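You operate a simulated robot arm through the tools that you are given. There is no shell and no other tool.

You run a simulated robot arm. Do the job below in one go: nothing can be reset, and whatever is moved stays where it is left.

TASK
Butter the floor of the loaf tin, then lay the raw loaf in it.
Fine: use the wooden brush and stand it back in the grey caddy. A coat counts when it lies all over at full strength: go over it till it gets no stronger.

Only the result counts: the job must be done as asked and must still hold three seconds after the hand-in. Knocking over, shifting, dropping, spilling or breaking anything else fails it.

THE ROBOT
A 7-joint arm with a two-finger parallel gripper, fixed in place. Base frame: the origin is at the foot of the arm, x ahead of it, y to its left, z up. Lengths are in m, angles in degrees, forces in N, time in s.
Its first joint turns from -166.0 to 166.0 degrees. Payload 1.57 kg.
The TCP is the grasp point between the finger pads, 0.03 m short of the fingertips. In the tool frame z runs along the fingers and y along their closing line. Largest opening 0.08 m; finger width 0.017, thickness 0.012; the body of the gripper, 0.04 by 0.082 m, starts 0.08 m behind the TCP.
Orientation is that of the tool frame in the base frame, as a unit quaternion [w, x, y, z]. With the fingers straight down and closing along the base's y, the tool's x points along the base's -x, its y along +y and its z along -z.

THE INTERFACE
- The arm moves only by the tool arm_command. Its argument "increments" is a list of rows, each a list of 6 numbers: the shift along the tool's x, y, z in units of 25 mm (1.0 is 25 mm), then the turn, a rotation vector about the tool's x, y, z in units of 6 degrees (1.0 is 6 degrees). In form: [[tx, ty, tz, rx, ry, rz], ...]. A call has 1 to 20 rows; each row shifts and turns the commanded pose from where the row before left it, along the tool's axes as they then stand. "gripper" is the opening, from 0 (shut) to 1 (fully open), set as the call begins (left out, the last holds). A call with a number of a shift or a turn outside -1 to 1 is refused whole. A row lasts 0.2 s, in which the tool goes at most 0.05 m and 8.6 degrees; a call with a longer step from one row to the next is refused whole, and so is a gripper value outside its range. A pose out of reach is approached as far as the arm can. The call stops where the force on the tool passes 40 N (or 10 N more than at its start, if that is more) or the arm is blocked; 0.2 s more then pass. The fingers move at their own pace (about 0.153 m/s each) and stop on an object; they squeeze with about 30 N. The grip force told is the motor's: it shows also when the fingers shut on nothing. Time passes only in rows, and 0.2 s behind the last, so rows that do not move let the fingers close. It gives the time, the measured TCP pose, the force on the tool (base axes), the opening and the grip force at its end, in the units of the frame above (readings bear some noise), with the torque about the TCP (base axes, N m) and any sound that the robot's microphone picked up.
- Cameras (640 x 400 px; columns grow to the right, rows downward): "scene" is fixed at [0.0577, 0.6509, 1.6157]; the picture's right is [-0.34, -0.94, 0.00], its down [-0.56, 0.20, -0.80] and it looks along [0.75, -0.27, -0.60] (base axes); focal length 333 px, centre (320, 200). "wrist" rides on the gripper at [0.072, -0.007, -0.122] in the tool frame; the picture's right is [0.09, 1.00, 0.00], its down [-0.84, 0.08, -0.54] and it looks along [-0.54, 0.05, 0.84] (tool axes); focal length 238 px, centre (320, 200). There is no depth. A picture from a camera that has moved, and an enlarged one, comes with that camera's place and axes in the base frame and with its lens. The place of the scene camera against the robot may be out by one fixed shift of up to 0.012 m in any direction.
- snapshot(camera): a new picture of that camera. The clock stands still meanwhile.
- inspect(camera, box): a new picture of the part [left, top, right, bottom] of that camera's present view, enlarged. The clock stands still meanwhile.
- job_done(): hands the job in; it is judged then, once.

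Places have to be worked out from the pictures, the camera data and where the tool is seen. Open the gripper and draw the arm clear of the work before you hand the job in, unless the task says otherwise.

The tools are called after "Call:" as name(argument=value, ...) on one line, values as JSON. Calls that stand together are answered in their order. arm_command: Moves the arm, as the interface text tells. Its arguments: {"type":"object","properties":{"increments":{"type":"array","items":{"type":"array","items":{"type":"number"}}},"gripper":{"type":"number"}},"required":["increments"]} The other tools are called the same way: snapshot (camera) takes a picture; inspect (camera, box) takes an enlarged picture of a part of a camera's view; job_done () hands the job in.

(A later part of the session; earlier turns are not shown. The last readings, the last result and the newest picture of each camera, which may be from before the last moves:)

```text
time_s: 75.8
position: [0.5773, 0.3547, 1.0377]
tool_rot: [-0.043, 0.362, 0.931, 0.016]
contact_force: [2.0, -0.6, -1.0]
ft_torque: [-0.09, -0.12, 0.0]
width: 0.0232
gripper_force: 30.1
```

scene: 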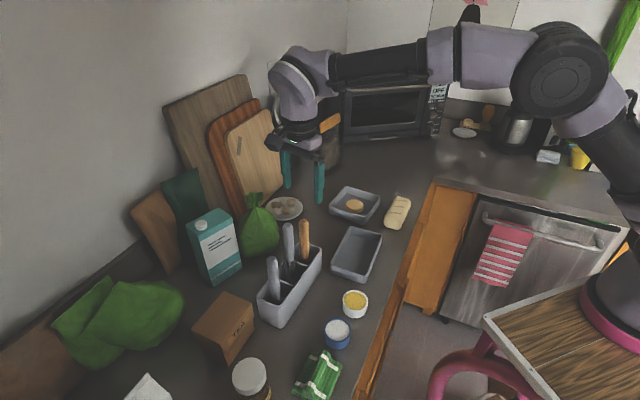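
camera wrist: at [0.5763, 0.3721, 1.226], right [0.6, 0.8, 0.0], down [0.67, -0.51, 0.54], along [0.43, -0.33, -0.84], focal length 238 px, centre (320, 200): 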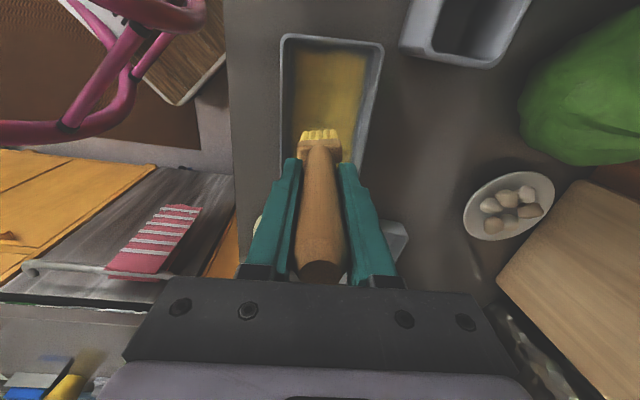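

Call:
arm_command(increments=[[-0.0055, 0, 0.06, 0, 0, 0], [-0.0055, 0, 0.06, 0, 0, 0], [0, 0, 0, 0, 0, 0]])

Call:
inspect(camera="wrist", box=[240, 60, 400, 220])

Call:
inspect(camera="scene", box=[325, 215, 405, 295])

```text
time_s: 76.6
position: [0.5763, 0.3544, 1.0333]
tool_rot: [-0.043, 0.362, 0.931, 0.016]
contact_force: [1.1, 0.7, -0.1]
ft_torque: [-0.05, -0.13, -0.02]
width: 0.0231
gripper_force: 29.7
```

```text
2.50 times, centred on (320, 140) of wrist
camera zoom: at [0.5263, 0.391, 1.1631], right [0.61, 0.8, 0.01], down [0.7, -0.54, 0.46], along [0.37, -0.27, -0.89], focal length 596 px, centre (320, 350)
```

zoom: 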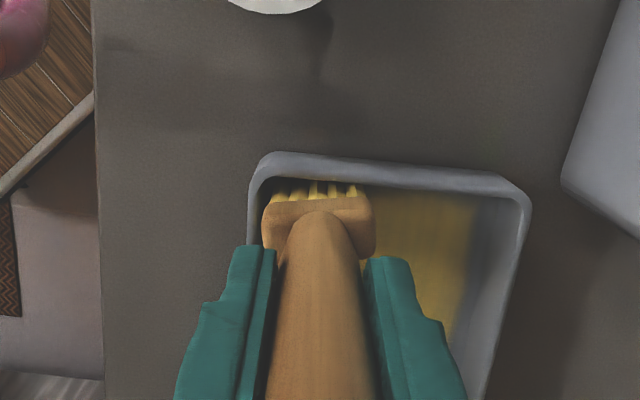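

```text
5.00 times, centred on (365, 255) of scene
camera zoom: at [0.0577, 0.6509, 1.6157], right [-0.34, -0.94, 0.0], down [-0.56, 0.2, -0.8], along [0.75, -0.27, -0.6], focal length 1663 px, centre (95, -75)
```

zoom: 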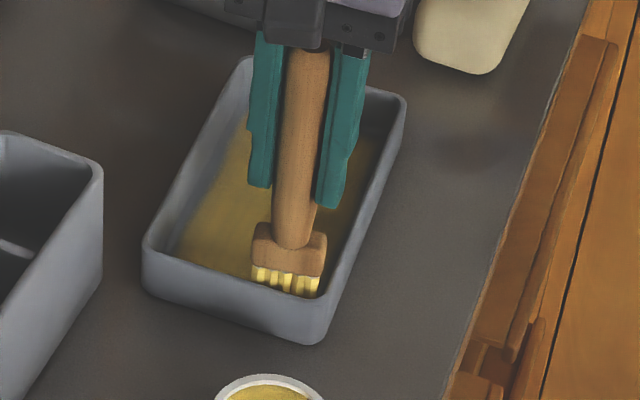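

A ~1 N side touch suggests the left wall; I'll back off 1 mm and continue down to the floor.

Call:
arm_command(increments=[[0, 0.04, 0, 0, 0, 0], [-0.0055, 0, 0.06, 0, 0, 0], [-0.0037, 0, 0.04, 0, 0, 0], [0, 0, 0, 0, 0, 0]])

```text
time_s: 77.6
position: [0.576, 0.3555, 1.0324]
tool_rot: [-0.043, 0.362, 0.931, 0.018]
contact_force: [-0.6, 1.0, 7.0]
ft_torque: [-0.08, 0.16, -0.04]
width: 0.0231
gripper_force: 30.0
```

7 N contact at the near-left corner. Edging 3 mm to the near wall and sweeping across along it, right and back.

Call:
arm_command(increments=[[0.12, 0, 0.011, 0, 0, 0], [0, 0.32, 0, 0, 0, 0], [0, 0.32, 0, 0, 0, 0], [0, 0.32, 0, 0, 0, 0], [0, 0.32, 0, 0, 0, 0], [0, 0.32, 0, 0, 0, 0], [0, 0.32, 0, 0, 0, 0], [0, 0, 0, 0, 0, 0]])

Call:
inspect(camera="wrist", box=[240, 60, 400, 220])

```text
time_s: 79.4
position: [0.6079, 0.3918, 1.0323]
tool_rot: [-0.044, 0.361, 0.931, 0.016]
contact_force: [-1.4, 0.0, 5.9]
ft_torque: [-0.09, 0.26, -0.01]
width: 0.0232
gripper_force: 30.2
```

```text
2.50 times, centred on (320, 140) of wrist
camera zoom: at [0.5574, 0.4276, 1.1608], right [0.61, 0.8, 0.01], down [0.7, -0.54, 0.46], along [0.37, -0.27, -0.89], focal length 596 px, centre (320, 350)
```

zoom: 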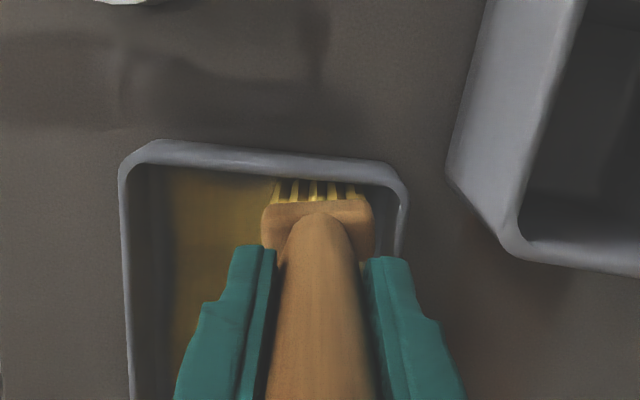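

No side contact with the near wall yet; about 5+ mm remain. I'll edge another 5 mm toward the near wall and sweep back left along it.

Call:
arm_command(increments=[[0.1, 0, 0.009, 0, 0, 0], [0.1, 0, 0.009, 0, 0, 0], [0, 0, 0, 0, 0, 0]])

Call:
inspect(camera="wrist", box=[270, 100, 370, 180])

Call:
inspect(camera="scene", box=[325, 225, 395, 295])

```text
time_s: 80.2
position: [0.6041, 0.3952, 1.0316]
tool_rot: [-0.043, 0.361, 0.931, 0.017]
contact_force: [2.8, -2.7, 10.8]
ft_torque: [-0.5, -0.32, -0.05]
width: 0.0233
gripper_force: 30.0
```

```text
5.00 times, centred on (320, 140) of wrist
camera zoom: at [0.5546, 0.4316, 1.1606], right [0.61, 0.8, 0.01], down [0.7, -0.54, 0.46], along [0.37, -0.27, -0.89], focal length 1192 px, centre (320, 500)
```

zoom: 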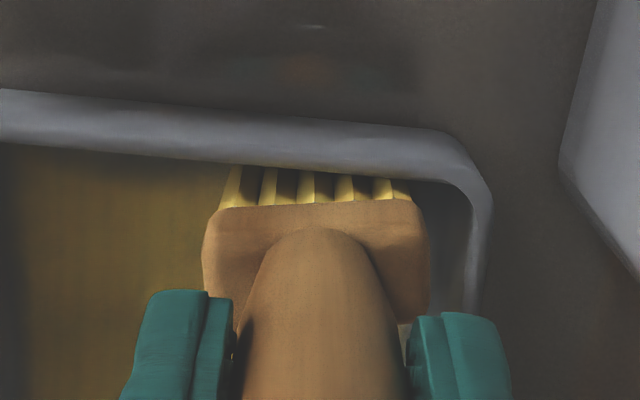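

```text
5.71 times, centred on (360, 260) of scene
camera zoom: at [0.0577, 0.6509, 1.6157], right [-0.34, -0.94, 0.0], down [-0.56, 0.2, -0.8], along [0.75, -0.27, -0.6], focal length 1901 px, centre (91, -143)
```

zoom: 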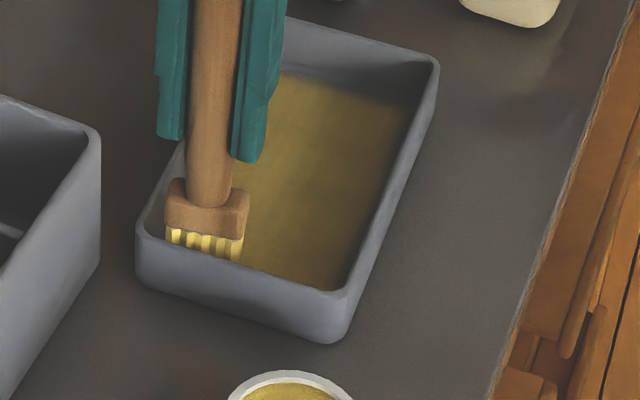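

Only friction drag (about 4 N) so far. Sweeping left along the near wall, then back right.

Call:
arm_command(increments=[[0, -0.3, 0, 0, 0, 0], [0, -0.3, 0, 0, 0, 0], [0, -0.3, 0, 0, 0, 0], [0, -0.3, 0, 0, 0, 0], [0, -0.3, 0, 0, 0, 0], [0, -0.3, 0, 0, 0, 0], [0, -0.15, 0, 0, 0, 0], [0, 0, 0, 0, 0, 0]])

Call:
inspect(camera="scene", box=[325, 225, 395, 295])

```text
time_s: 82.0
position: [0.571, 0.3592, 1.0328]
tool_rot: [-0.043, 0.361, 0.931, 0.017]
contact_force: [-0.7, 0.1, -1.0]
ft_torque: [0.04, 0.01, 0.02]
width: 0.023
gripper_force: 29.8
```

```text
5.71 times, centred on (360, 260) of scene
camera zoom: at [0.0577, 0.6509, 1.6157], right [-0.34, -0.94, 0.0], down [-0.56, 0.2, -0.8], along [0.75, -0.27, -0.6], focal length 1901 px, centre (91, -143)
```

zoom: 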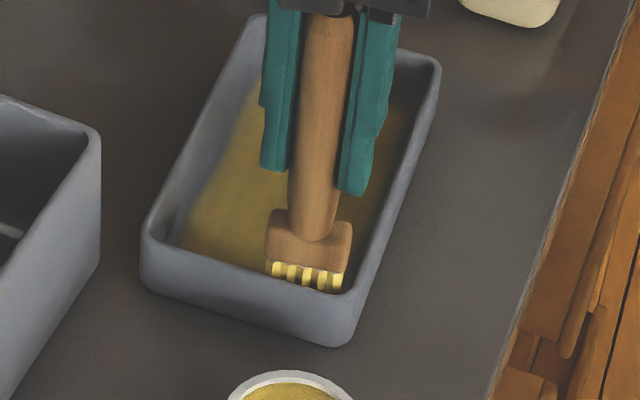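

Contact was lost on this pass; pressing 1 mm lower and sweeping right again along the near wall.

Call:
arm_command(increments=[[-0.003, 0, 0.04, 0, 0, 0], [0, 0.3, 0.01, 0, 0, 0], [0, 0.3, 0, 0, 0, 0], [0, 0.3, 0, 0, 0, 0], [0, 0.3, 0, 0, 0, 0], [0, 0.3, 0, 0, 0, 0], [0, 0.3, 0, 0, 0, 0], [0, 0, 0, 0, 0, 0]])

Call:
inspect(camera="scene", box=[325, 225, 395, 295])

```text
time_s: 83.8
position: [0.6008, 0.3926, 1.033]
tool_rot: [-0.043, 0.362, 0.931, 0.017]
contact_force: [-0.7, -0.6, -0.3]
ft_torque: [-0.01, -0.03, 0.01]
width: 0.0229
gripper_force: 30.3
```

```text
5.71 times, centred on (360, 260) of scene
camera zoom: at [0.0577, 0.6509, 1.6157], right [-0.34, -0.94, 0.0], down [-0.56, 0.2, -0.8], along [0.75, -0.27, -0.6], focal length 1901 px, centre (91, -143)
```

zoom: 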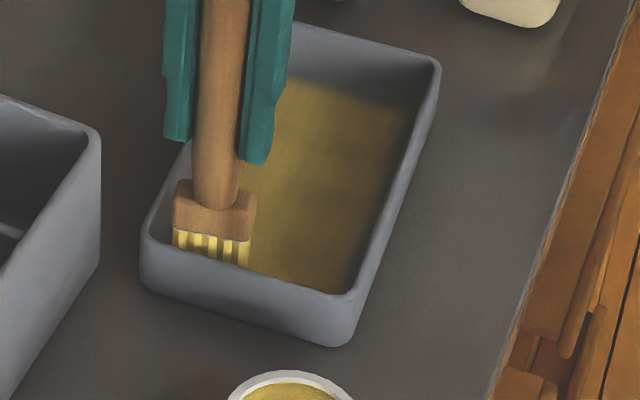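

The tin seems to have been nudged by about 2 mm, so I'll stay clear of the walls from now on. Lifting to look straight down at the near strip.

Call:
arm_command(increments=[[0, -0.2, -0.5, 0, 0, 0], [0, -0.2, -0.8, 0, 0, 0], [0, -0.2, -0.8, 0, 0, 0], [0, -0.2, -0.8, 0, 0, 0], [-0.8, 0, -0.074, 0, 0, 0], [-0.8, 0, -0.074, 0, 0, 0], [-0.8, 0, -0.074, 0, 0, 0], [0, 0, 0, 0, 0, 0]])

Call:
inspect(camera="wrist", box=[220, 0, 420, 160])

Call:
inspect(camera="scene", box=[300, 170, 420, 320])

```text
time_s: 85.6
position: [0.635, 0.334, 1.1063]
tool_rot: [-0.043, 0.361, 0.931, 0.017]
contact_force: [-0.6, -0.6, -0.9]
ft_torque: [-0.04, 0.02, -0.01]
width: 0.023
gripper_force: 30.2
```

```text
2.50 times, centred on (320, 80) of wrist
camera zoom: at [0.5857, 0.3708, 1.2345], right [0.6, 0.8, 0.01], down [0.7, -0.54, 0.46], along [0.37, -0.27, -0.89], focal length 596 px, centre (320, 500)
```

zoom: 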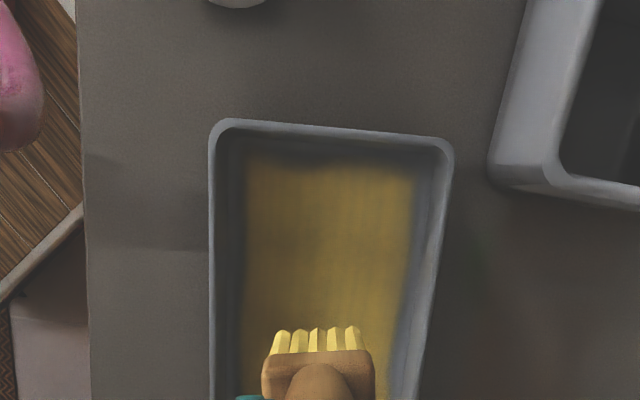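

```text
2.67 times, centred on (360, 245) of scene
camera zoom: at [0.0577, 0.6509, 1.6157], right [-0.34, -0.94, 0.0], down [-0.56, 0.2, -0.8], along [0.75, -0.27, -0.6], focal length 887 px, centre (213, 80)
```

zoom: 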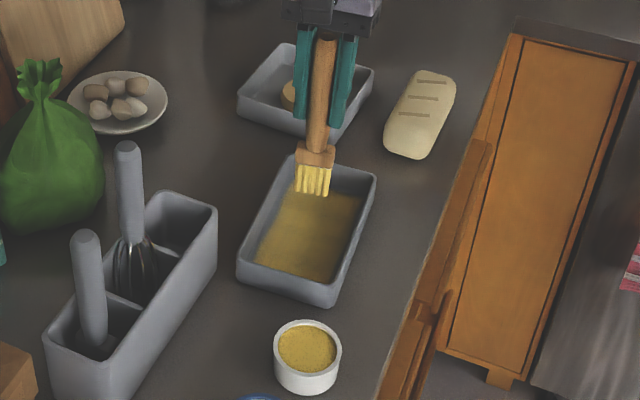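

Now the coat's gap to the rim is about 6 mm on the left, right and near sides alike, which fits sloped walls. Zooming in on the near edge and the body of the coat.

Call:
inspect(camera="wrist", box=[280, 40, 340, 90])

Call:
inspect(camera="wrist", box=[320, 40, 380, 90])

Call:
inspect(camera="wrist", box=[280, 80, 370, 140])

```text
8.00 times, centred on (310, 65) of wrist
camera zoom: at [0.5857, 0.3708, 1.2345], right [0.6, 0.8, 0.01], down [0.7, -0.54, 0.46], along [0.37, -0.27, -0.89], focal length 1907 px, centre (400, 1280)
```

zoom: 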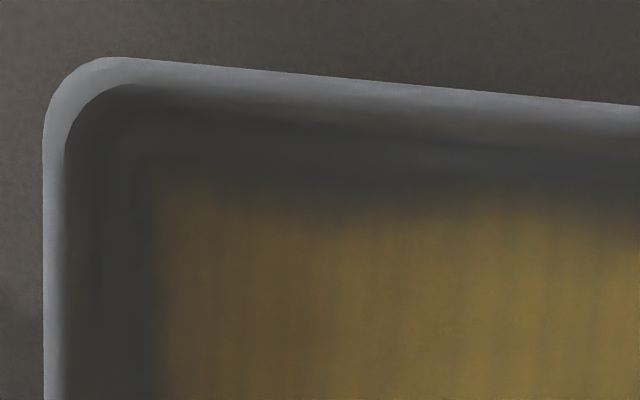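

```text
8.00 times, centred on (350, 65) of wrist
camera zoom: at [0.5857, 0.3708, 1.2345], right [0.6, 0.8, 0.01], down [0.7, -0.54, 0.46], along [0.37, -0.27, -0.89], focal length 1907 px, centre (80, 1280)
```

zoom: 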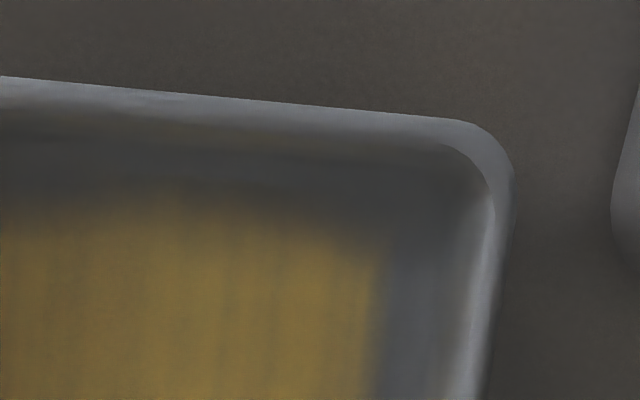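

```text
6.67 times, centred on (325, 110) of wrist
camera zoom: at [0.5857, 0.3708, 1.2345], right [0.6, 0.8, 0.01], down [0.7, -0.54, 0.46], along [0.37, -0.27, -0.89], focal length 1589 px, centre (287, 800)
```

zoom: 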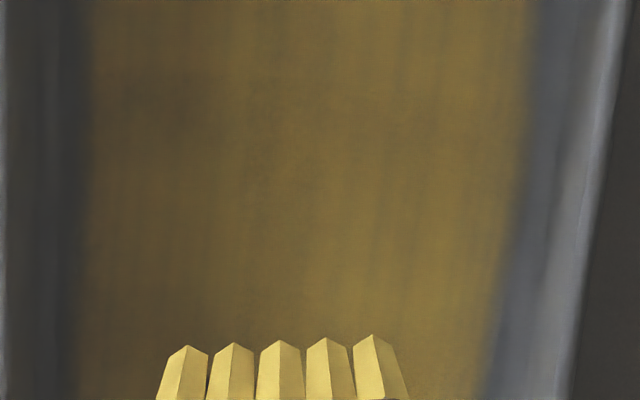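

The near edge is still wavy and a few mm short in places, because dragging tilts the tips back. I'll lean the tool 3° more so the tips lead toward the near wall, position in the air at the near-left corner, and come straight down.

Call:
arm_command(increments=[[0, 0, 0, 0, 0.5, 0], [0.785, -0.287, 0.114, 0, 0, 0], [0.785, -0.287, 0.114, 0, 0, 0], [0.785, -0.287, 0.114, 0, 0, 0], [0, 0, 0, 0, 0, 0], [-0.101, 0, 0.696, 0, 0, 0], [-0.101, 0, 0.696, 0, 0, 0], [-0.101, 0, 0.696, 0, 0, 0], [-0.101, 0, 0.696, 0, 0, 0], [0, 0, 0, 0, 0, 0]])

Call:
inspect(camera="wrist", box=[240, 60, 400, 220])

Call:
inspect(camera="scene", box=[325, 225, 395, 295])

```text
time_s: 87.8
position: [0.5791, 0.3576, 1.0341]
tool_rot: [-0.067, 0.361, 0.93, 0.026]
contact_force: [0.6, 0.2, -1.1]
ft_torque: [0.02, 0.01, 0.0]
width: 0.0231
gripper_force: 30.0
```

```text
2.50 times, centred on (320, 140) of wrist
camera zoom: at [0.5342, 0.3889, 1.1652], right [0.61, 0.8, 0.01], down [0.72, -0.56, 0.42], along [0.34, -0.24, -0.91], focal length 596 px, centre (320, 350)
```

zoom: 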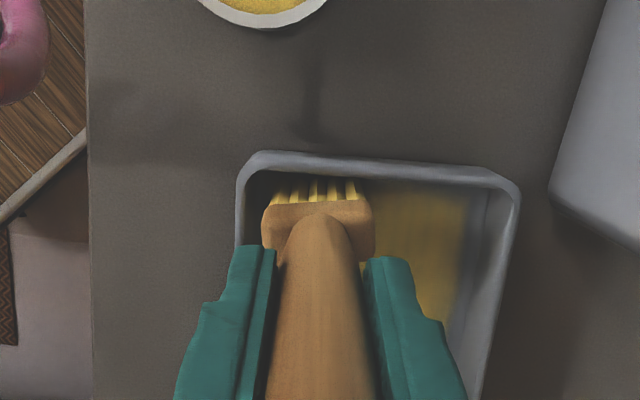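

```text
5.71 times, centred on (360, 260) of scene
camera zoom: at [0.0577, 0.6509, 1.6157], right [-0.34, -0.94, 0.0], down [-0.56, 0.2, -0.8], along [0.75, -0.27, -0.6], focal length 1901 px, centre (91, -143)
```

zoom: 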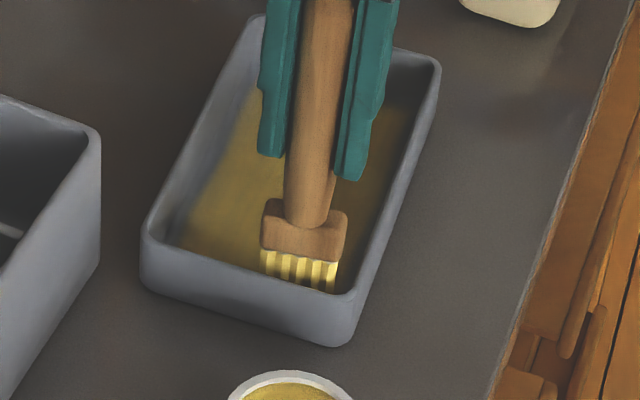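

In position near the wall without side load. Lowering to floor contact.

Call:
arm_command(increments=[[-0.0086, 0, 0.0594, 0, 0, 0], [-0.0086, 0, 0.0594, 0, 0, 0], [0, 0, 0, 0, 0, 0]])

```text
time_s: 88.6
position: [0.5781, 0.3586, 1.0314]
tool_rot: [-0.067, 0.361, 0.93, 0.028]
contact_force: [0.6, -3.0, 25.9]
ft_torque: [-0.75, 0.29, 0.04]
width: 0.0232
gripper_force: 29.7
```

Firm contact (26 N). Easing 1 mm and sweeping right along the near wall, then back left.

Call:
arm_command(increments=[[0.0058, 0, -0.04, 0, 0, 0], [0, -0.06, 0, 0, 0, 0], [0, 0.3, 0, 0, 0, 0], [0, 0.3, 0, 0, 0, 0], [0, 0.3, 0, 0, 0, 0], [0, 0.3, 0, 0, 0, 0], [0, 0.3, 0, 0, 0, 0], [0, 0.3, 0, 0, 0, 0]])

Call:
inspect(camera="wrist", box=[240, 60, 400, 220])

Call:
inspect(camera="scene", box=[325, 225, 395, 295])

```text
time_s: 90.4
position: [0.6092, 0.3866, 1.0318]
tool_rot: [-0.067, 0.361, 0.93, 0.026]
contact_force: [-4.1, -3.3, 18.1]
ft_torque: [-0.7, 0.61, -0.01]
width: 0.0232
gripper_force: 29.6
```

```text
2.50 times, centred on (320, 140) of wrist
camera zoom: at [0.5638, 0.4203, 1.1633], right [0.61, 0.8, 0.01], down [0.72, -0.56, 0.42], along [0.34, -0.24, -0.91], focal length 596 px, centre (320, 350)
```

zoom: 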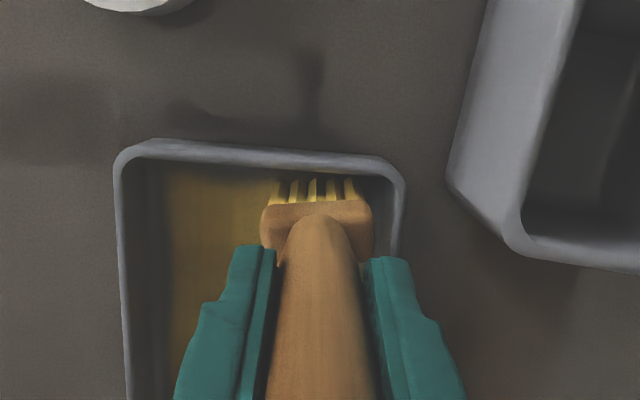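

```text
5.71 times, centred on (360, 260) of scene
camera zoom: at [0.0577, 0.6509, 1.6157], right [-0.34, -0.94, 0.0], down [-0.56, 0.2, -0.8], along [0.75, -0.27, -0.6], focal length 1901 px, centre (91, -143)
```

zoom: 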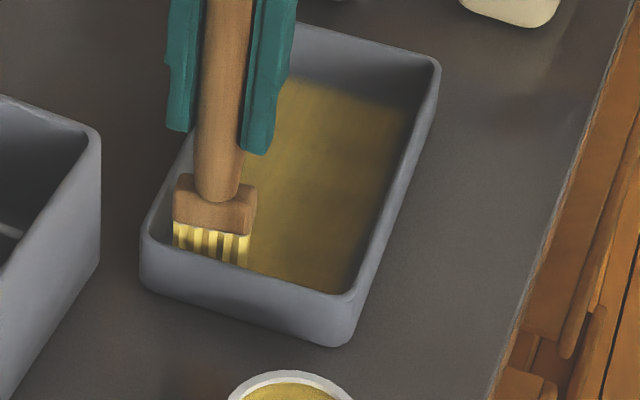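

Good contact throughout and the tin stayed put. Shifting 4 mm nearer to the wall (unloaded), then sweeping back left.

Call:
arm_command(increments=[[0.167, 0, -0.036, 0, 0, 0], [-0.0058, 0, 0.045, 0, 0, 0], [0, 0, 0, 0, 0, 0]])

```text
time_s: 91.2
position: [0.6055, 0.3904, 1.0334]
tool_rot: [-0.066, 0.361, 0.93, 0.027]
contact_force: [5.5, -3.1, 11.5]
ft_torque: [-0.63, -0.44, -0.06]
width: 0.0231
gripper_force: 30.2
```

A slight push from the near wall shows I'm at the limit. Sweeping left along it.

Call:
arm_command(increments=[[0, -0.3, 0, 0, 0, 0], [0, -0.3, 0, 0, 0, 0], [0, -0.3, 0, 0, 0, 0], [0, -0.3, 0, 0, 0, 0], [0, -0.3, 0, 0, 0, 0], [0, -0.25, 0, 0, 0, 0], [0, 0, 0, 0, 0, 0]])

Call:
inspect(camera="scene", box=[325, 225, 395, 295])

```text
time_s: 92.8
position: [0.5757, 0.3604, 1.0306]
tool_rot: [-0.068, 0.362, 0.929, 0.027]
contact_force: [4.3, 3.4, 21.1]
ft_torque: [0.03, -0.32, 0.0]
width: 0.023
gripper_force: 30.2
```

```text
5.71 times, centred on (360, 260) of scene
camera zoom: at [0.0577, 0.6509, 1.6157], right [-0.34, -0.94, 0.0], down [-0.56, 0.2, -0.8], along [0.75, -0.27, -0.6], focal length 1901 px, centre (91, -143)
```

zoom: 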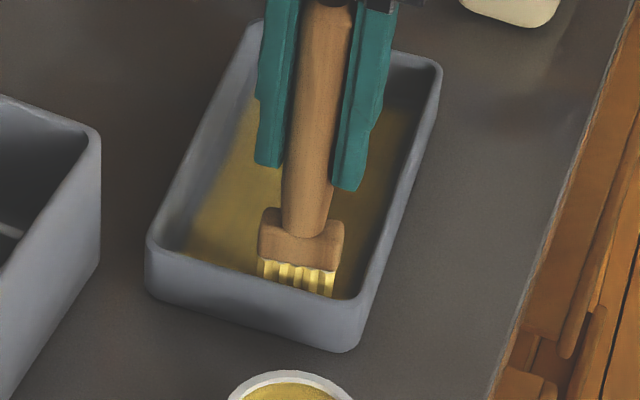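

The tin crept about 2 mm with the drag, so I'll use lighter pressure from here. Lifting to check the near strip again.

Call:
arm_command(increments=[[0.07, 0.1, -0.5, 0, 0, 0], [0.12, 0.2, -0.8, 0, 0, 0], [0.12, 0.2, -0.8, 0, 0, 0], [0.12, 0.2, -0.85, 0, 0, 0], [-0.8, 0, -0.116, 0, 0, 0], [-0.8, 0, -0.116, 0, 0, 0], [-0.8, 0, -0.116, 0, 0, 0], [0, 0, 0, 0, 0, 0]])

Call:
inspect(camera="wrist", box=[220, 0, 420, 160])

Call:
inspect(camera="wrist", box=[280, 40, 380, 100])

Call:
inspect(camera="scene", box=[325, 215, 405, 295])

```text
time_s: 94.6
position: [0.6324, 0.3317, 1.1052]
tool_rot: [-0.068, 0.362, 0.929, 0.026]
contact_force: [0.0, -0.1, -0.6]
ft_torque: [0.02, -0.02, 0.0]
width: 0.0231
gripper_force: 29.9
```

```text
2.50 times, centred on (320, 80) of wrist
camera zoom: at [0.5866, 0.3634, 1.2373], right [0.61, 0.8, 0.01], down [0.72, -0.55, 0.42], along [0.34, -0.24, -0.91], focal length 596 px, centre (320, 500)
```

zoom: 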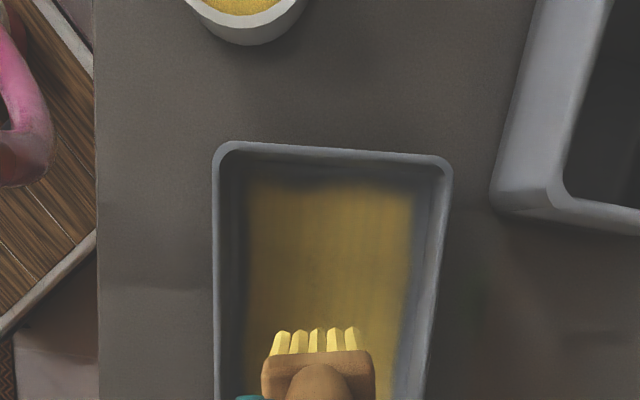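

```text
6.40 times, centred on (330, 70) of wrist
camera zoom: at [0.5866, 0.3634, 1.2373], right [0.61, 0.8, 0.01], down [0.72, -0.55, 0.42], along [0.34, -0.24, -0.91], focal length 1525 px, centre (256, 1032)
```

zoom: 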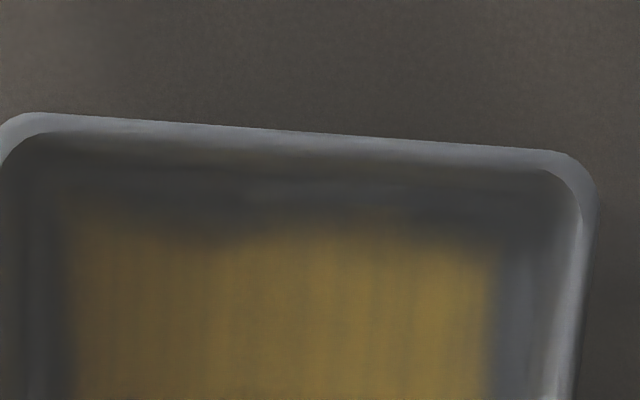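

```text
5.00 times, centred on (365, 255) of scene
camera zoom: at [0.0577, 0.6509, 1.6157], right [-0.34, -0.94, 0.0], down [-0.56, 0.2, -0.8], along [0.75, -0.27, -0.6], focal length 1663 px, centre (95, -75)
```

zoom: 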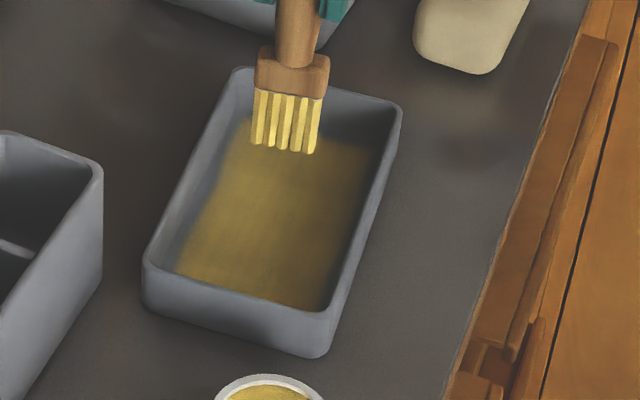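

The contact has been on the brush's back-left edge (from the torques), so the near strip wasn't actually reached. I'll reduce the lean to make the brush upright, roll it about 1° to level the bristles, and place it down mid-width right against the near wall.

Call:
arm_command(increments=[[0, 0, 0, 0, -0.45, 0], [0, 0, 0, 0.2, 0, 0], [0.657, 0, 0.064, 0, 0, 0], [0.657, 0, 0.064, 0, 0, 0], [0.657, 0, 0.064, 0, 0, 0], [0.657, 0, 0.064, 0, 0, 0], [-0.069, 0, 0.709, 0, 0, 0], [-0.069, 0, 0.709, 0, 0, 0], [-0.069, 0, 0.709, 0, 0, 0], [-0.069, 0, 0.69, 0, 0, 0], [0, 0, 0, 0, 0, 0]])

Call:
inspect(camera="wrist", box=[240, 60, 400, 220])

Call:
inspect(camera="scene", box=[325, 225, 395, 295])

```text
time_s: 97.0
position: [0.5834, 0.3754, 1.0384]
tool_rot: [-0.05, 0.362, 0.931, 0.008]
contact_force: [0.0, -0.3, -0.5]
ft_torque: [-0.01, -0.02, 0.01]
width: 0.0229
gripper_force: 30.2
```

```text
2.50 times, centred on (320, 140) of wrist
camera zoom: at [0.5353, 0.4134, 1.1667], right [0.6, 0.8, -0.01], down [0.71, -0.53, 0.46], along [0.36, -0.28, -0.89], focal length 596 px, centre (320, 350)
```

zoom: 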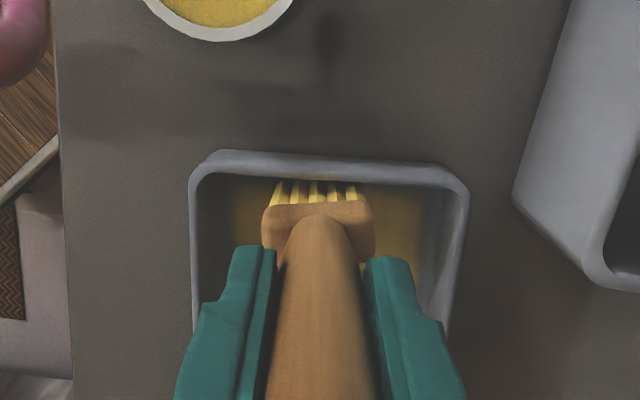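

```text
5.71 times, centred on (360, 260) of scene
camera zoom: at [0.0577, 0.6509, 1.6157], right [-0.34, -0.94, 0.0], down [-0.56, 0.2, -0.8], along [0.75, -0.27, -0.6], focal length 1901 px, centre (91, -143)
```

zoom: 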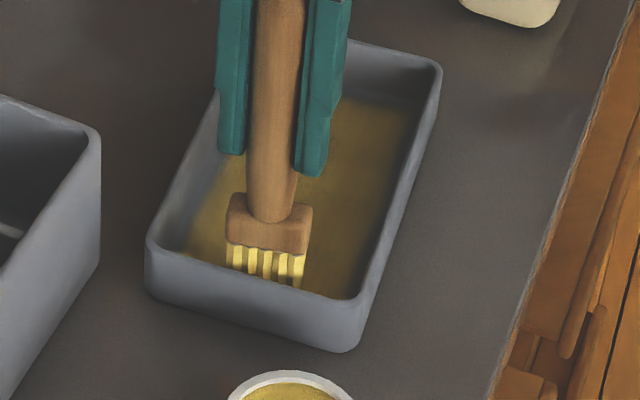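

Hovering a few mm above the floor beside the near wall. Lowering to contact.

Call:
arm_command(increments=[[-0.0058, 0, 0.0597, 0, 0, 0], [-0.0058, 0, 0.0597, 0, 0, 0], [-0.0058, 0, 0.0597, 0, 0, 0], [0, 0, 0, 0, 0, 0]])

```text
time_s: 98.0
position: [0.5826, 0.3754, 1.032]
tool_rot: [-0.049, 0.361, 0.931, 0.007]
contact_force: [-0.3, -0.5, 6.2]
ft_torque: [0.06, 0.07, 0.01]
width: 0.023
gripper_force: 29.9
```

Light 6 N contact at the front of the bristles by the near wall. Sweeping left, then right, then back along it.

Call:
arm_command(increments=[[0, -0.28, 0, 0, 0, 0], [0, -0.28, 0, 0, 0, 0], [0, -0.27, 0, 0, 0, 0], [0, 0.28, 0, 0, 0, 0], [0, 0.28, 0, 0, 0, 0], [0, 0.28, 0, 0, 0, 0], [0, 0.28, 0, 0, 0, 0], [0, 0.28, 0, 0, 0, 0], [0, 0.27, 0, 0, 0, 0], [0, -0.28, 0, 0, 0, 0], [0, -0.28, 0, 0, 0, 0], [0, -0.28, 0, 0, 0, 0], [0, 0, 0, 0, 0, 0]])

Call:
inspect(camera="scene", box=[325, 225, 395, 295])

```text
time_s: 100.8
position: [0.5821, 0.3733, 1.0324]
tool_rot: [-0.05, 0.362, 0.931, 0.008]
contact_force: [2.0, 1.3, 8.1]
ft_torque: [0.22, -0.24, -0.01]
width: 0.0232
gripper_force: 30.1
```

```text
5.71 times, centred on (360, 260) of scene
camera zoom: at [0.0577, 0.6509, 1.6157], right [-0.34, -0.94, 0.0], down [-0.56, 0.2, -0.8], along [0.75, -0.27, -0.6], focal length 1901 px, centre (91, -143)
```

zoom: 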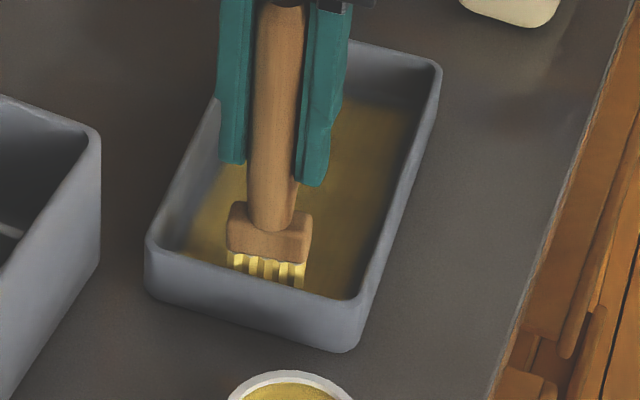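

Lifting to inspect the near edge after this.

Call:
arm_command(increments=[[0.05, 0, -0.5, 0, 0, 0], [0.078, 0, -0.8, 0, 0, 0], [0.078, 0, -0.8, 0, 0, 0], [0.078, 0, -0.8, 0, 0, 0], [-0.8, 0, -0.078, 0, 0, 0], [-0.8, 0, -0.078, 0, 0, 0], [-0.8, 0, -0.078, 0, 0, 0], [0, 0, 0, 0, 0, 0]])

Call:
inspect(camera="wrist", box=[220, 0, 420, 160])

Call:
inspect(camera="wrist", box=[280, 40, 380, 100])

```text
time_s: 102.6
position: [0.6257, 0.338, 1.1048]
tool_rot: [-0.05, 0.362, 0.931, 0.008]
contact_force: [1.5, -1.0, -0.6]
ft_torque: [-0.04, 0.01, 0.0]
width: 0.0233
gripper_force: 29.5
```

```text
2.50 times, centred on (320, 80) of wrist
camera zoom: at [0.5781, 0.3761, 1.2334], right [0.6, 0.8, -0.01], down [0.71, -0.53, 0.46], along [0.36, -0.28, -0.89], focal length 596 px, centre (320, 500)
```

zoom: 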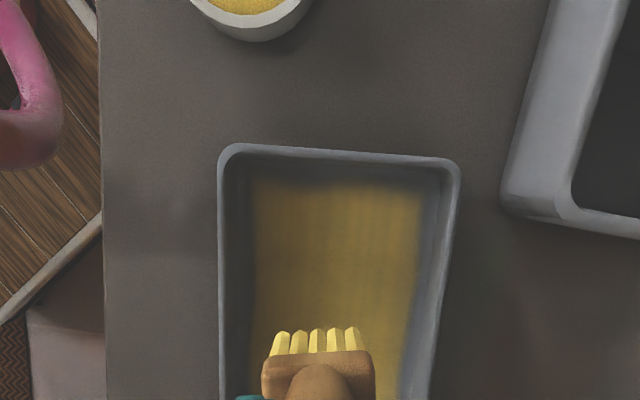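

```text
6.40 times, centred on (330, 70) of wrist
camera zoom: at [0.5781, 0.3761, 1.2334], right [0.6, 0.8, -0.01], down [0.71, -0.53, 0.46], along [0.36, -0.28, -0.89], focal length 1525 px, centre (256, 1032)
```

zoom: 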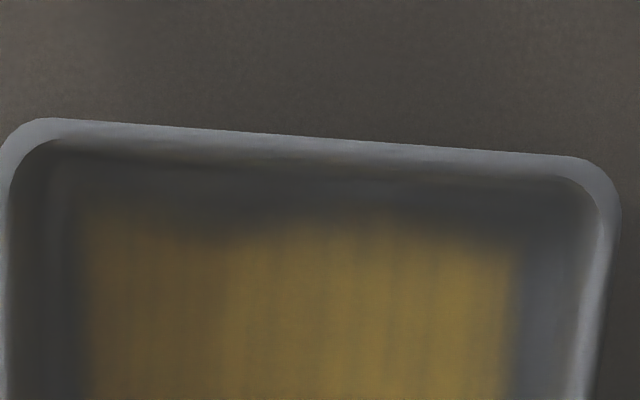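

The near edge hasn't changed at all, which suggests the brush has run out of butter. I'll look at the bristles for reference, then dip again.

Call:
inspect(camera="wrist", box=[290, 120, 350, 170])

Call:
inspect(camera="scene", box=[325, 200, 405, 295])

```text
8.00 times, centred on (320, 145) of wrist
camera zoom: at [0.5781, 0.3761, 1.2334], right [0.6, 0.8, -0.01], down [0.71, -0.53, 0.46], along [0.36, -0.28, -0.89], focal length 1907 px, centre (320, 640)
```

zoom: 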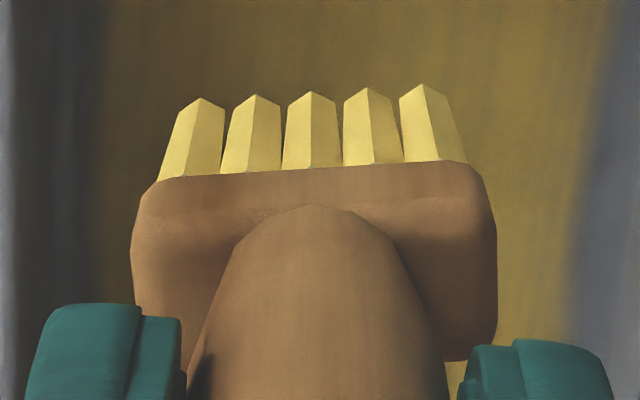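

```text
4.21 times, centred on (365, 248) of scene
camera zoom: at [0.0577, 0.6509, 1.6157], right [-0.34, -0.94, 0.0], down [-0.56, 0.2, -0.8], along [0.75, -0.27, -0.6], focal length 1400 px, centre (130, 0)
```

zoom: 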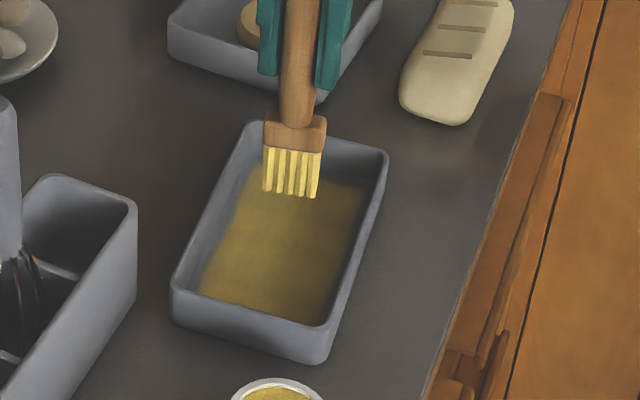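

Heading to the pot again with the brush upright.

Call:
arm_command(increments=[[0.03, 0, -0.4, 0, 0, 0], [0.972, -0.288, 0.095, 0, 0, 0], [0.972, -0.288, 0.095, 0, 0, 0], [0.972, -0.288, 0.095, 0, 0, 0], [0.972, -0.288, 0.095, 0, 0, 0], [0.972, -0.288, 0.095, 0, 0, 0], [0.972, -0.288, 0.095, 0, 0, 0], [0, 0, 0, 0, 0, 0]])

Call:
inspect(camera="wrist", box=[240, 40, 400, 180])

Call:
inspect(camera="scene", box=[325, 230, 395, 320])

```text
time_s: 104.4
position: [0.4878, 0.4014, 1.1143]
tool_rot: [-0.049, 0.361, 0.931, 0.008]
contact_force: [0.0, -0.3, 0.6]
ft_torque: [0.0, 0.01, -0.01]
width: 0.0229
gripper_force: 30.2
```

```text
2.86 times, centred on (320, 110) of wrist
camera zoom: at [0.44, 0.4402, 1.2429], right [0.6, 0.8, -0.01], down [0.71, -0.53, 0.46], along [0.36, -0.28, -0.89], focal length 681 px, centre (320, 457)
```

zoom: 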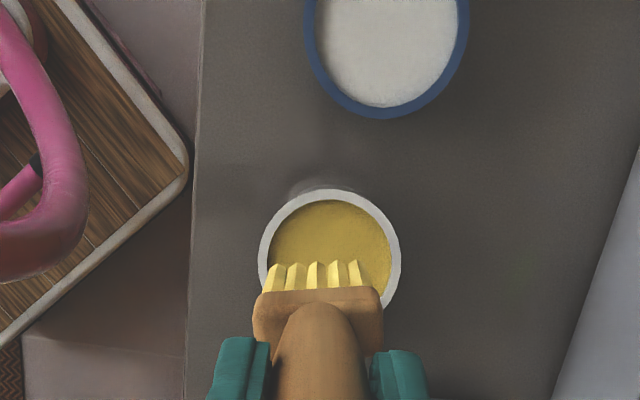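

```text
4.44 times, centred on (360, 275) of scene
camera zoom: at [0.0577, 0.6509, 1.6157], right [-0.34, -0.94, 0.0], down [-0.56, 0.2, -0.8], along [0.75, -0.27, -0.6], focal length 1478 px, centre (142, -133)
```

zoom: 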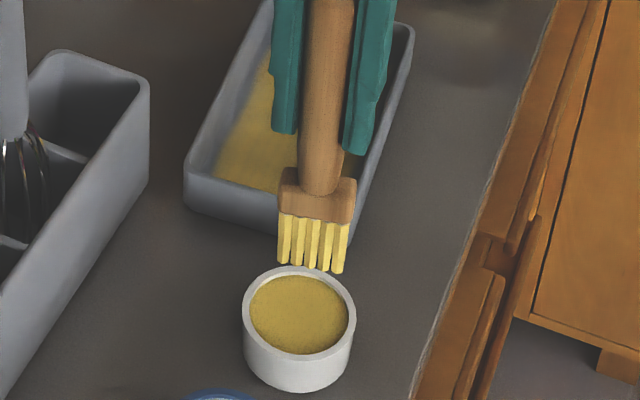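

Pot centre is about 5.5 mm toward +tool y. Correcting and lowering into the butter.

Call:
arm_command(increments=[[0, 0.22, 0, 0, 0, 0], [-0.068, 0, 0.69, 0, 0, 0], [-0.068, 0, 0.69, 0, 0, 0], [-0.068, 0, 0.69, 0, 0, 0], [-0.0058, 0, 0.06, 0, 0, 0], [0, 0, 0, 0, 0, 0]])

Call:
inspect(camera="wrist", box=[260, 60, 380, 180])

Call:
inspect(camera="scene", box=[330, 260, 390, 320])

```text
time_s: 105.8
position: [0.4923, 0.4061, 1.0624]
tool_rot: [-0.05, 0.362, 0.931, 0.008]
contact_force: [-0.6, -0.9, -0.7]
ft_torque: [0.02, -0.02, 0.0]
width: 0.0233
gripper_force: 30.3
```

```text
3.33 times, centred on (320, 120) of wrist
camera zoom: at [0.4456, 0.4434, 1.19], right [0.6, 0.8, -0.01], down [0.71, -0.53, 0.46], along [0.36, -0.28, -0.89], focal length 794 px, centre (320, 467)
```

zoom: 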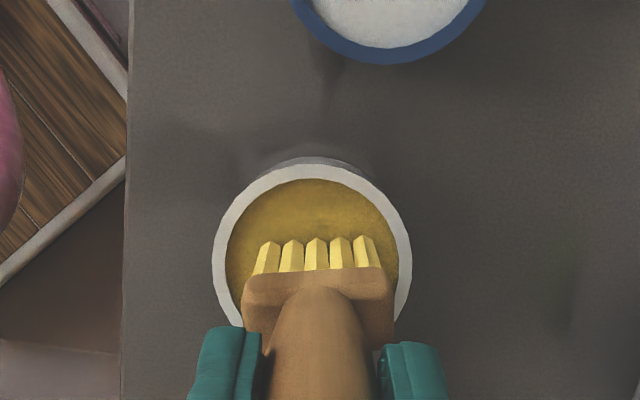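

```text
6.67 times, centred on (360, 290) of scene
camera zoom: at [0.0577, 0.6509, 1.6157], right [-0.34, -0.94, 0.0], down [-0.56, 0.2, -0.8], along [0.75, -0.27, -0.6], focal length 2217 px, centre (53, -400)
```

zoom: 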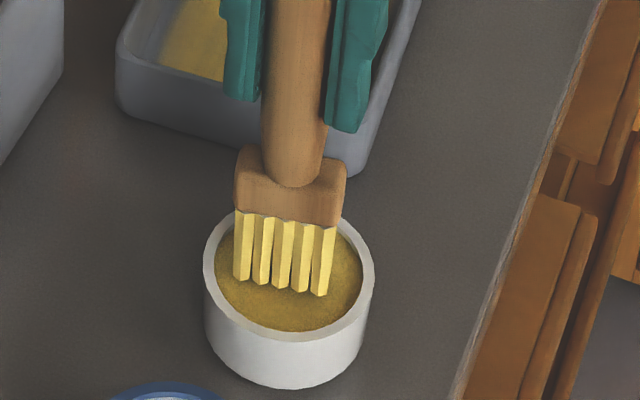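

Well centred. Lowering to touch the butter.

Call:
arm_command(increments=[[-0.0058, 0, 0.06, 0, 0, 0], [-0.0058, 0, 0.06, 0, 0, 0], [-0.0039, 0, 0.04, 0, 0, 0], [0, 0, 0, 0, 0, 0]])

Call:
inspect(camera="scene", box=[330, 260, 390, 320])

```text
time_s: 106.8
position: [0.4936, 0.4058, 1.0587]
tool_rot: [-0.049, 0.362, 0.931, 0.009]
contact_force: [-2.7, 0.6, 11.0]
ft_torque: [0.28, -0.02, -0.03]
width: 0.023
gripper_force: 29.6
```

```text
6.67 times, centred on (360, 290) of scene
camera zoom: at [0.0577, 0.6509, 1.6157], right [-0.34, -0.94, 0.0], down [-0.56, 0.2, -0.8], along [0.75, -0.27, -0.6], focal length 2217 px, centre (53, -400)
```

zoom: 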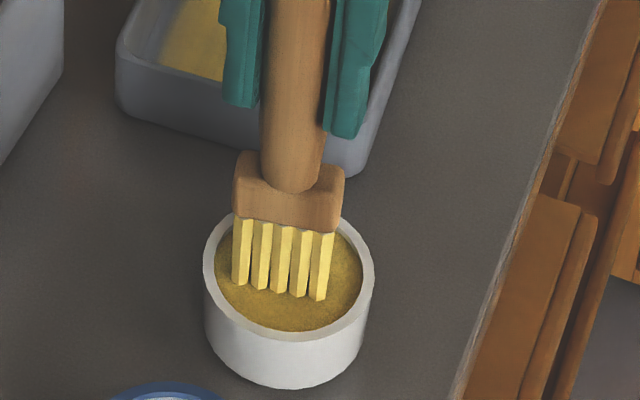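

11 N contact, brush reloaded. I'll lift, undo half the roll, and return to the near strip a few mm off the wall.

Call:
arm_command(increments=[[0.0713, 0, -0.73, 0, 0, 0], [0.0713, 0, -0.73, 0, 0, 0], [0.0713, 0, -0.73, 0, 0, 0], [0, 0, 0, -0.1, 0, 0], [-0.896, 0.377, -0.0875, 0, 0, 0], [-0.896, 0.377, -0.0875, 0, 0, 0], [-0.896, 0.377, -0.0875, 0, 0, 0], [-0.896, 0.377, -0.0875, 0, 0, 0], [0, 0, 0, 0, 0, 0], [-0.075, 0, 0.765, 0, 0, 0], [-0.075, 0, 0.765, 0, 0, 0], [-0.075, 0, 0.765, 0, 0, 0], [-0.075, 0, 0.765, 0, 0, 0], [0, 0, 0, 0, 0, 0]])

Call:
inspect(camera="wrist", box=[240, 60, 400, 220])

Call:
inspect(camera="scene", box=[325, 225, 395, 295])

```text
time_s: 109.8
position: [0.5847, 0.3718, 1.0354]
tool_rot: [-0.047, 0.362, 0.931, 0.013]
contact_force: [-0.4, -0.3, -0.2]
ft_torque: [0.01, -0.05, 0.02]
width: 0.023
gripper_force: 29.9
```

```text
2.50 times, centred on (320, 140) of wrist
camera zoom: at [0.5369, 0.4089, 1.1639], right [0.6, 0.8, 0.0], down [0.71, -0.54, 0.46], along [0.36, -0.28, -0.89], focal length 596 px, centre (320, 350)
```

zoom: 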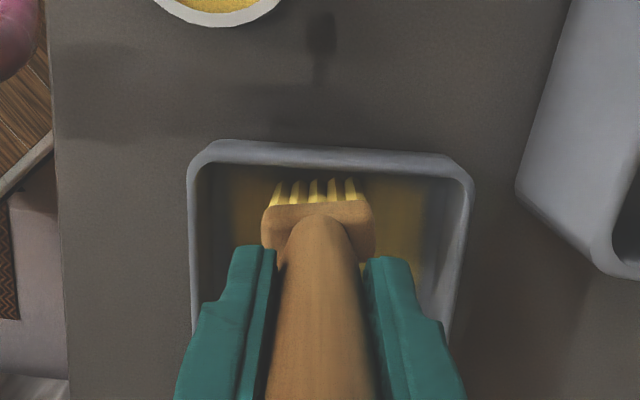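

```text
5.71 times, centred on (360, 260) of scene
camera zoom: at [0.0577, 0.6509, 1.6157], right [-0.34, -0.94, 0.0], down [-0.56, 0.2, -0.8], along [0.75, -0.27, -0.6], focal length 1901 px, centre (91, -143)
```

zoom: 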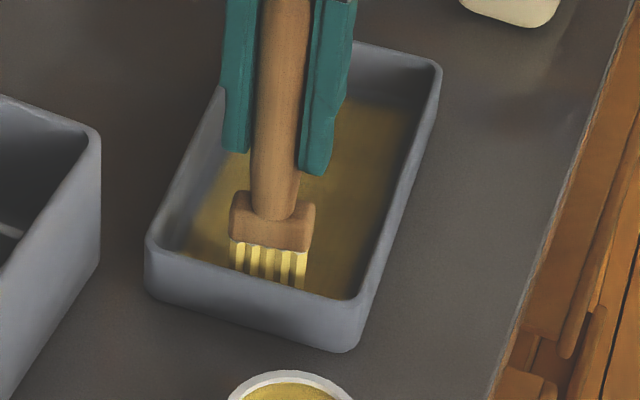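

Lowering to contact near the wall.

Call:
arm_command(increments=[[-0.0058, 0, 0.06, 0, 0, 0], [-0.0058, 0, 0.06, 0, 0, 0], [0, 0, 0, 0, 0, 0]])

```text
time_s: 110.6
position: [0.5846, 0.3732, 1.033]
tool_rot: [-0.047, 0.361, 0.931, 0.013]
contact_force: [-0.1, -1.1, 2.0]
ft_torque: [-0.04, -0.08, 0.0]
width: 0.023
gripper_force: 30.4
```

Call:
arm_command(increments=[[-0.0039, 0, 0.04, 0, 0, 0], [0, -0.28, 0, 0, 0, 0], [0, -0.28, 0, 0, 0, 0], [0, -0.27, 0, 0, 0, 0], [0, 0.28, 0, 0, 0, 0], [0, 0.28, 0, 0, 0, 0], [0, 0.28, 0, 0, 0, 0], [0, 0.28, 0, 0, 0, 0], [0, 0.28, 0, 0, 0, 0], [0, 0.27, 0, 0, 0, 0], [0, 0, 0, 0, 0, 0]])

Call:
inspect(camera="wrist", box=[240, 60, 400, 220])

Call:
inspect(camera="scene", box=[325, 225, 395, 295])

```text
time_s: 113.0
position: [0.5982, 0.3887, 1.0301]
tool_rot: [-0.047, 0.361, 0.931, 0.014]
contact_force: [-5.3, -5.7, 23.0]
ft_torque: [-0.53, 0.31, 0.0]
width: 0.0231
gripper_force: 29.9
```

```text
2.50 times, centred on (320, 140) of wrist
camera zoom: at [0.55, 0.4249, 1.1594], right [0.6, 0.8, 0.0], down [0.71, -0.54, 0.46], along [0.36, -0.28, -0.89], focal length 596 px, centre (320, 350)
```

zoom: 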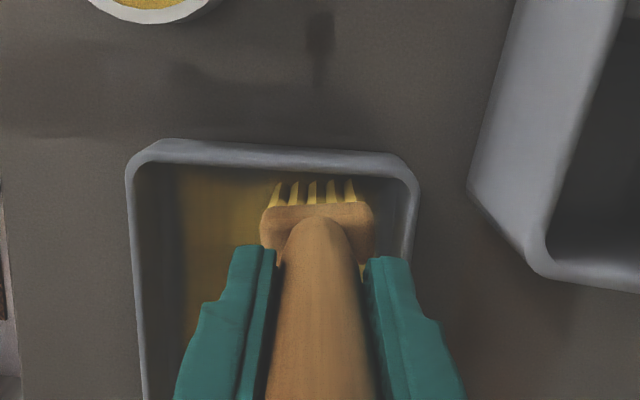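

```text
5.71 times, centred on (360, 260) of scene
camera zoom: at [0.0577, 0.6509, 1.6157], right [-0.34, -0.94, 0.0], down [-0.56, 0.2, -0.8], along [0.75, -0.27, -0.6], focal length 1901 px, centre (91, -143)
```

zoom: 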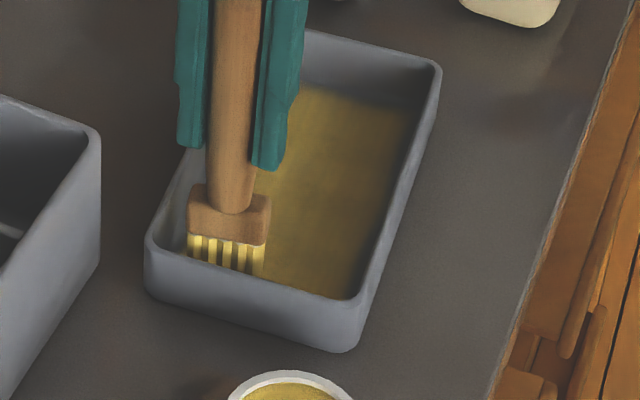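

Good contact along the right side. Unloading slightly, moving 3 mm nearer the wall, and sweeping left then right again.

Call:
arm_command(increments=[[0.123, 0, -0.04, 0, 0, 0], [0, -0.28, 0.01, 0, 0, 0], [0, -0.28, 0, 0, 0, 0], [0, -0.28, 0, 0, 0, 0], [0, -0.28, 0, 0, 0, 0], [0, -0.28, 0, 0, 0, 0], [0, -0.27, 0, 0, 0, 0], [0, 0, 0, 0, 0, 0]])

Call:
inspect(camera="wrist", box=[240, 60, 400, 220])

```text
time_s: 114.8
position: [0.5702, 0.3588, 1.0309]
tool_rot: [-0.049, 0.362, 0.931, 0.013]
contact_force: [-0.7, 0.1, -1.8]
ft_torque: [-0.01, -0.03, 0.01]
width: 0.0229
gripper_force: 29.9
```

```text
2.50 times, centred on (320, 140) of wrist
camera zoom: at [0.5208, 0.3964, 1.1605], right [0.6, 0.8, 0.0], down [0.71, -0.54, 0.46], along [0.36, -0.28, -0.89], focal length 596 px, centre (320, 350)
```

zoom: 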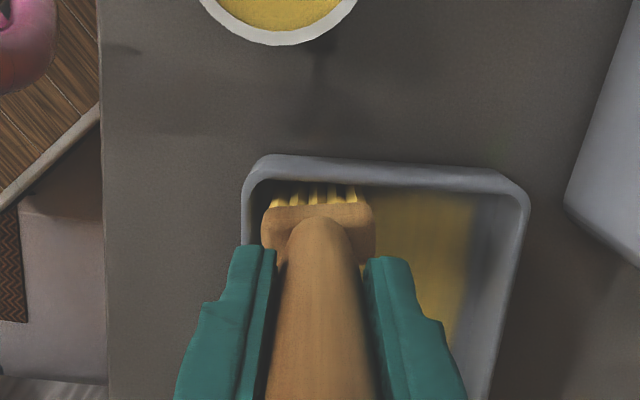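

Contact is lost on the left because of the slight roll; pressing down 1 mm and sweeping this left part to the centre and back.

Call:
arm_command(increments=[[-0.0039, 0, 0.05, 0, 0, 0], [0, 0, 0.02, 0, 0, 0], [0, 0, 0, 0, 0, 0]])

```text
time_s: 115.6
position: [0.5678, 0.3599, 1.0308]
tool_rot: [-0.048, 0.362, 0.931, 0.013]
contact_force: [-0.1, 0.4, 0.0]
ft_torque: [0.02, -0.06, 0.01]
width: 0.023
gripper_force: 29.9
```

Call:
arm_command(increments=[[-0.0039, 0, 0.05, 0, 0, 0], [0, 0, 0, 0, 0, 0]])

```text
time_s: 116.2
position: [0.5689, 0.3595, 1.0313]
tool_rot: [-0.047, 0.362, 0.931, 0.013]
contact_force: [3.3, -3.8, 16.4]
ft_torque: [-0.39, -0.44, 0.02]
width: 0.023
gripper_force: 29.9
```

16 N contact with the bristles against the near edge. Sweeping right along it with compensation for the roll.

Call:
arm_command(increments=[[-0.03, 0, -0.02, 0, 0, 0], [0, 0.28, -0.004, 0, 0, 0], [0, 0.28, -0.004, 0, 0, 0], [0, 0.28, -0.004, 0, 0, 0], [0, 0.28, -0.004, 0, 0, 0], [0, 0.28, -0.004, 0, 0, 0], [0, 0.27, -0.004, 0, 0, 0], [0, 0, 0, 0, 0, 0]])

Call:
inspect(camera="scene", box=[325, 225, 395, 295])

```text
time_s: 118.0
position: [0.5967, 0.3892, 1.0316]
tool_rot: [-0.047, 0.362, 0.931, 0.014]
contact_force: [-4.6, -4.5, 23.0]
ft_torque: [-0.51, 0.35, -0.03]
width: 0.0231
gripper_force: 30.0
```

```text
5.71 times, centred on (360, 260) of scene
camera zoom: at [0.0577, 0.6509, 1.6157], right [-0.34, -0.94, 0.0], down [-0.56, 0.2, -0.8], along [0.75, -0.27, -0.6], focal length 1901 px, centre (91, -143)
```

zoom: 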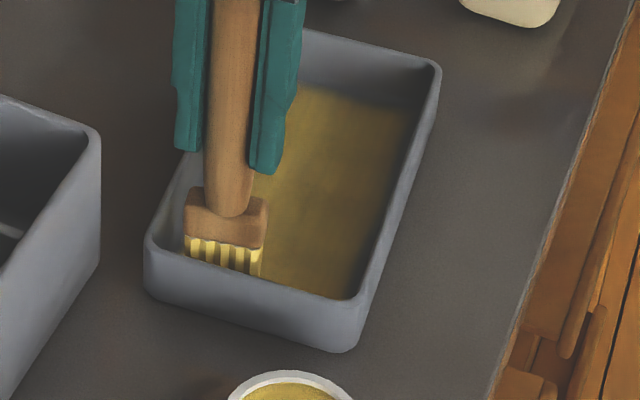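

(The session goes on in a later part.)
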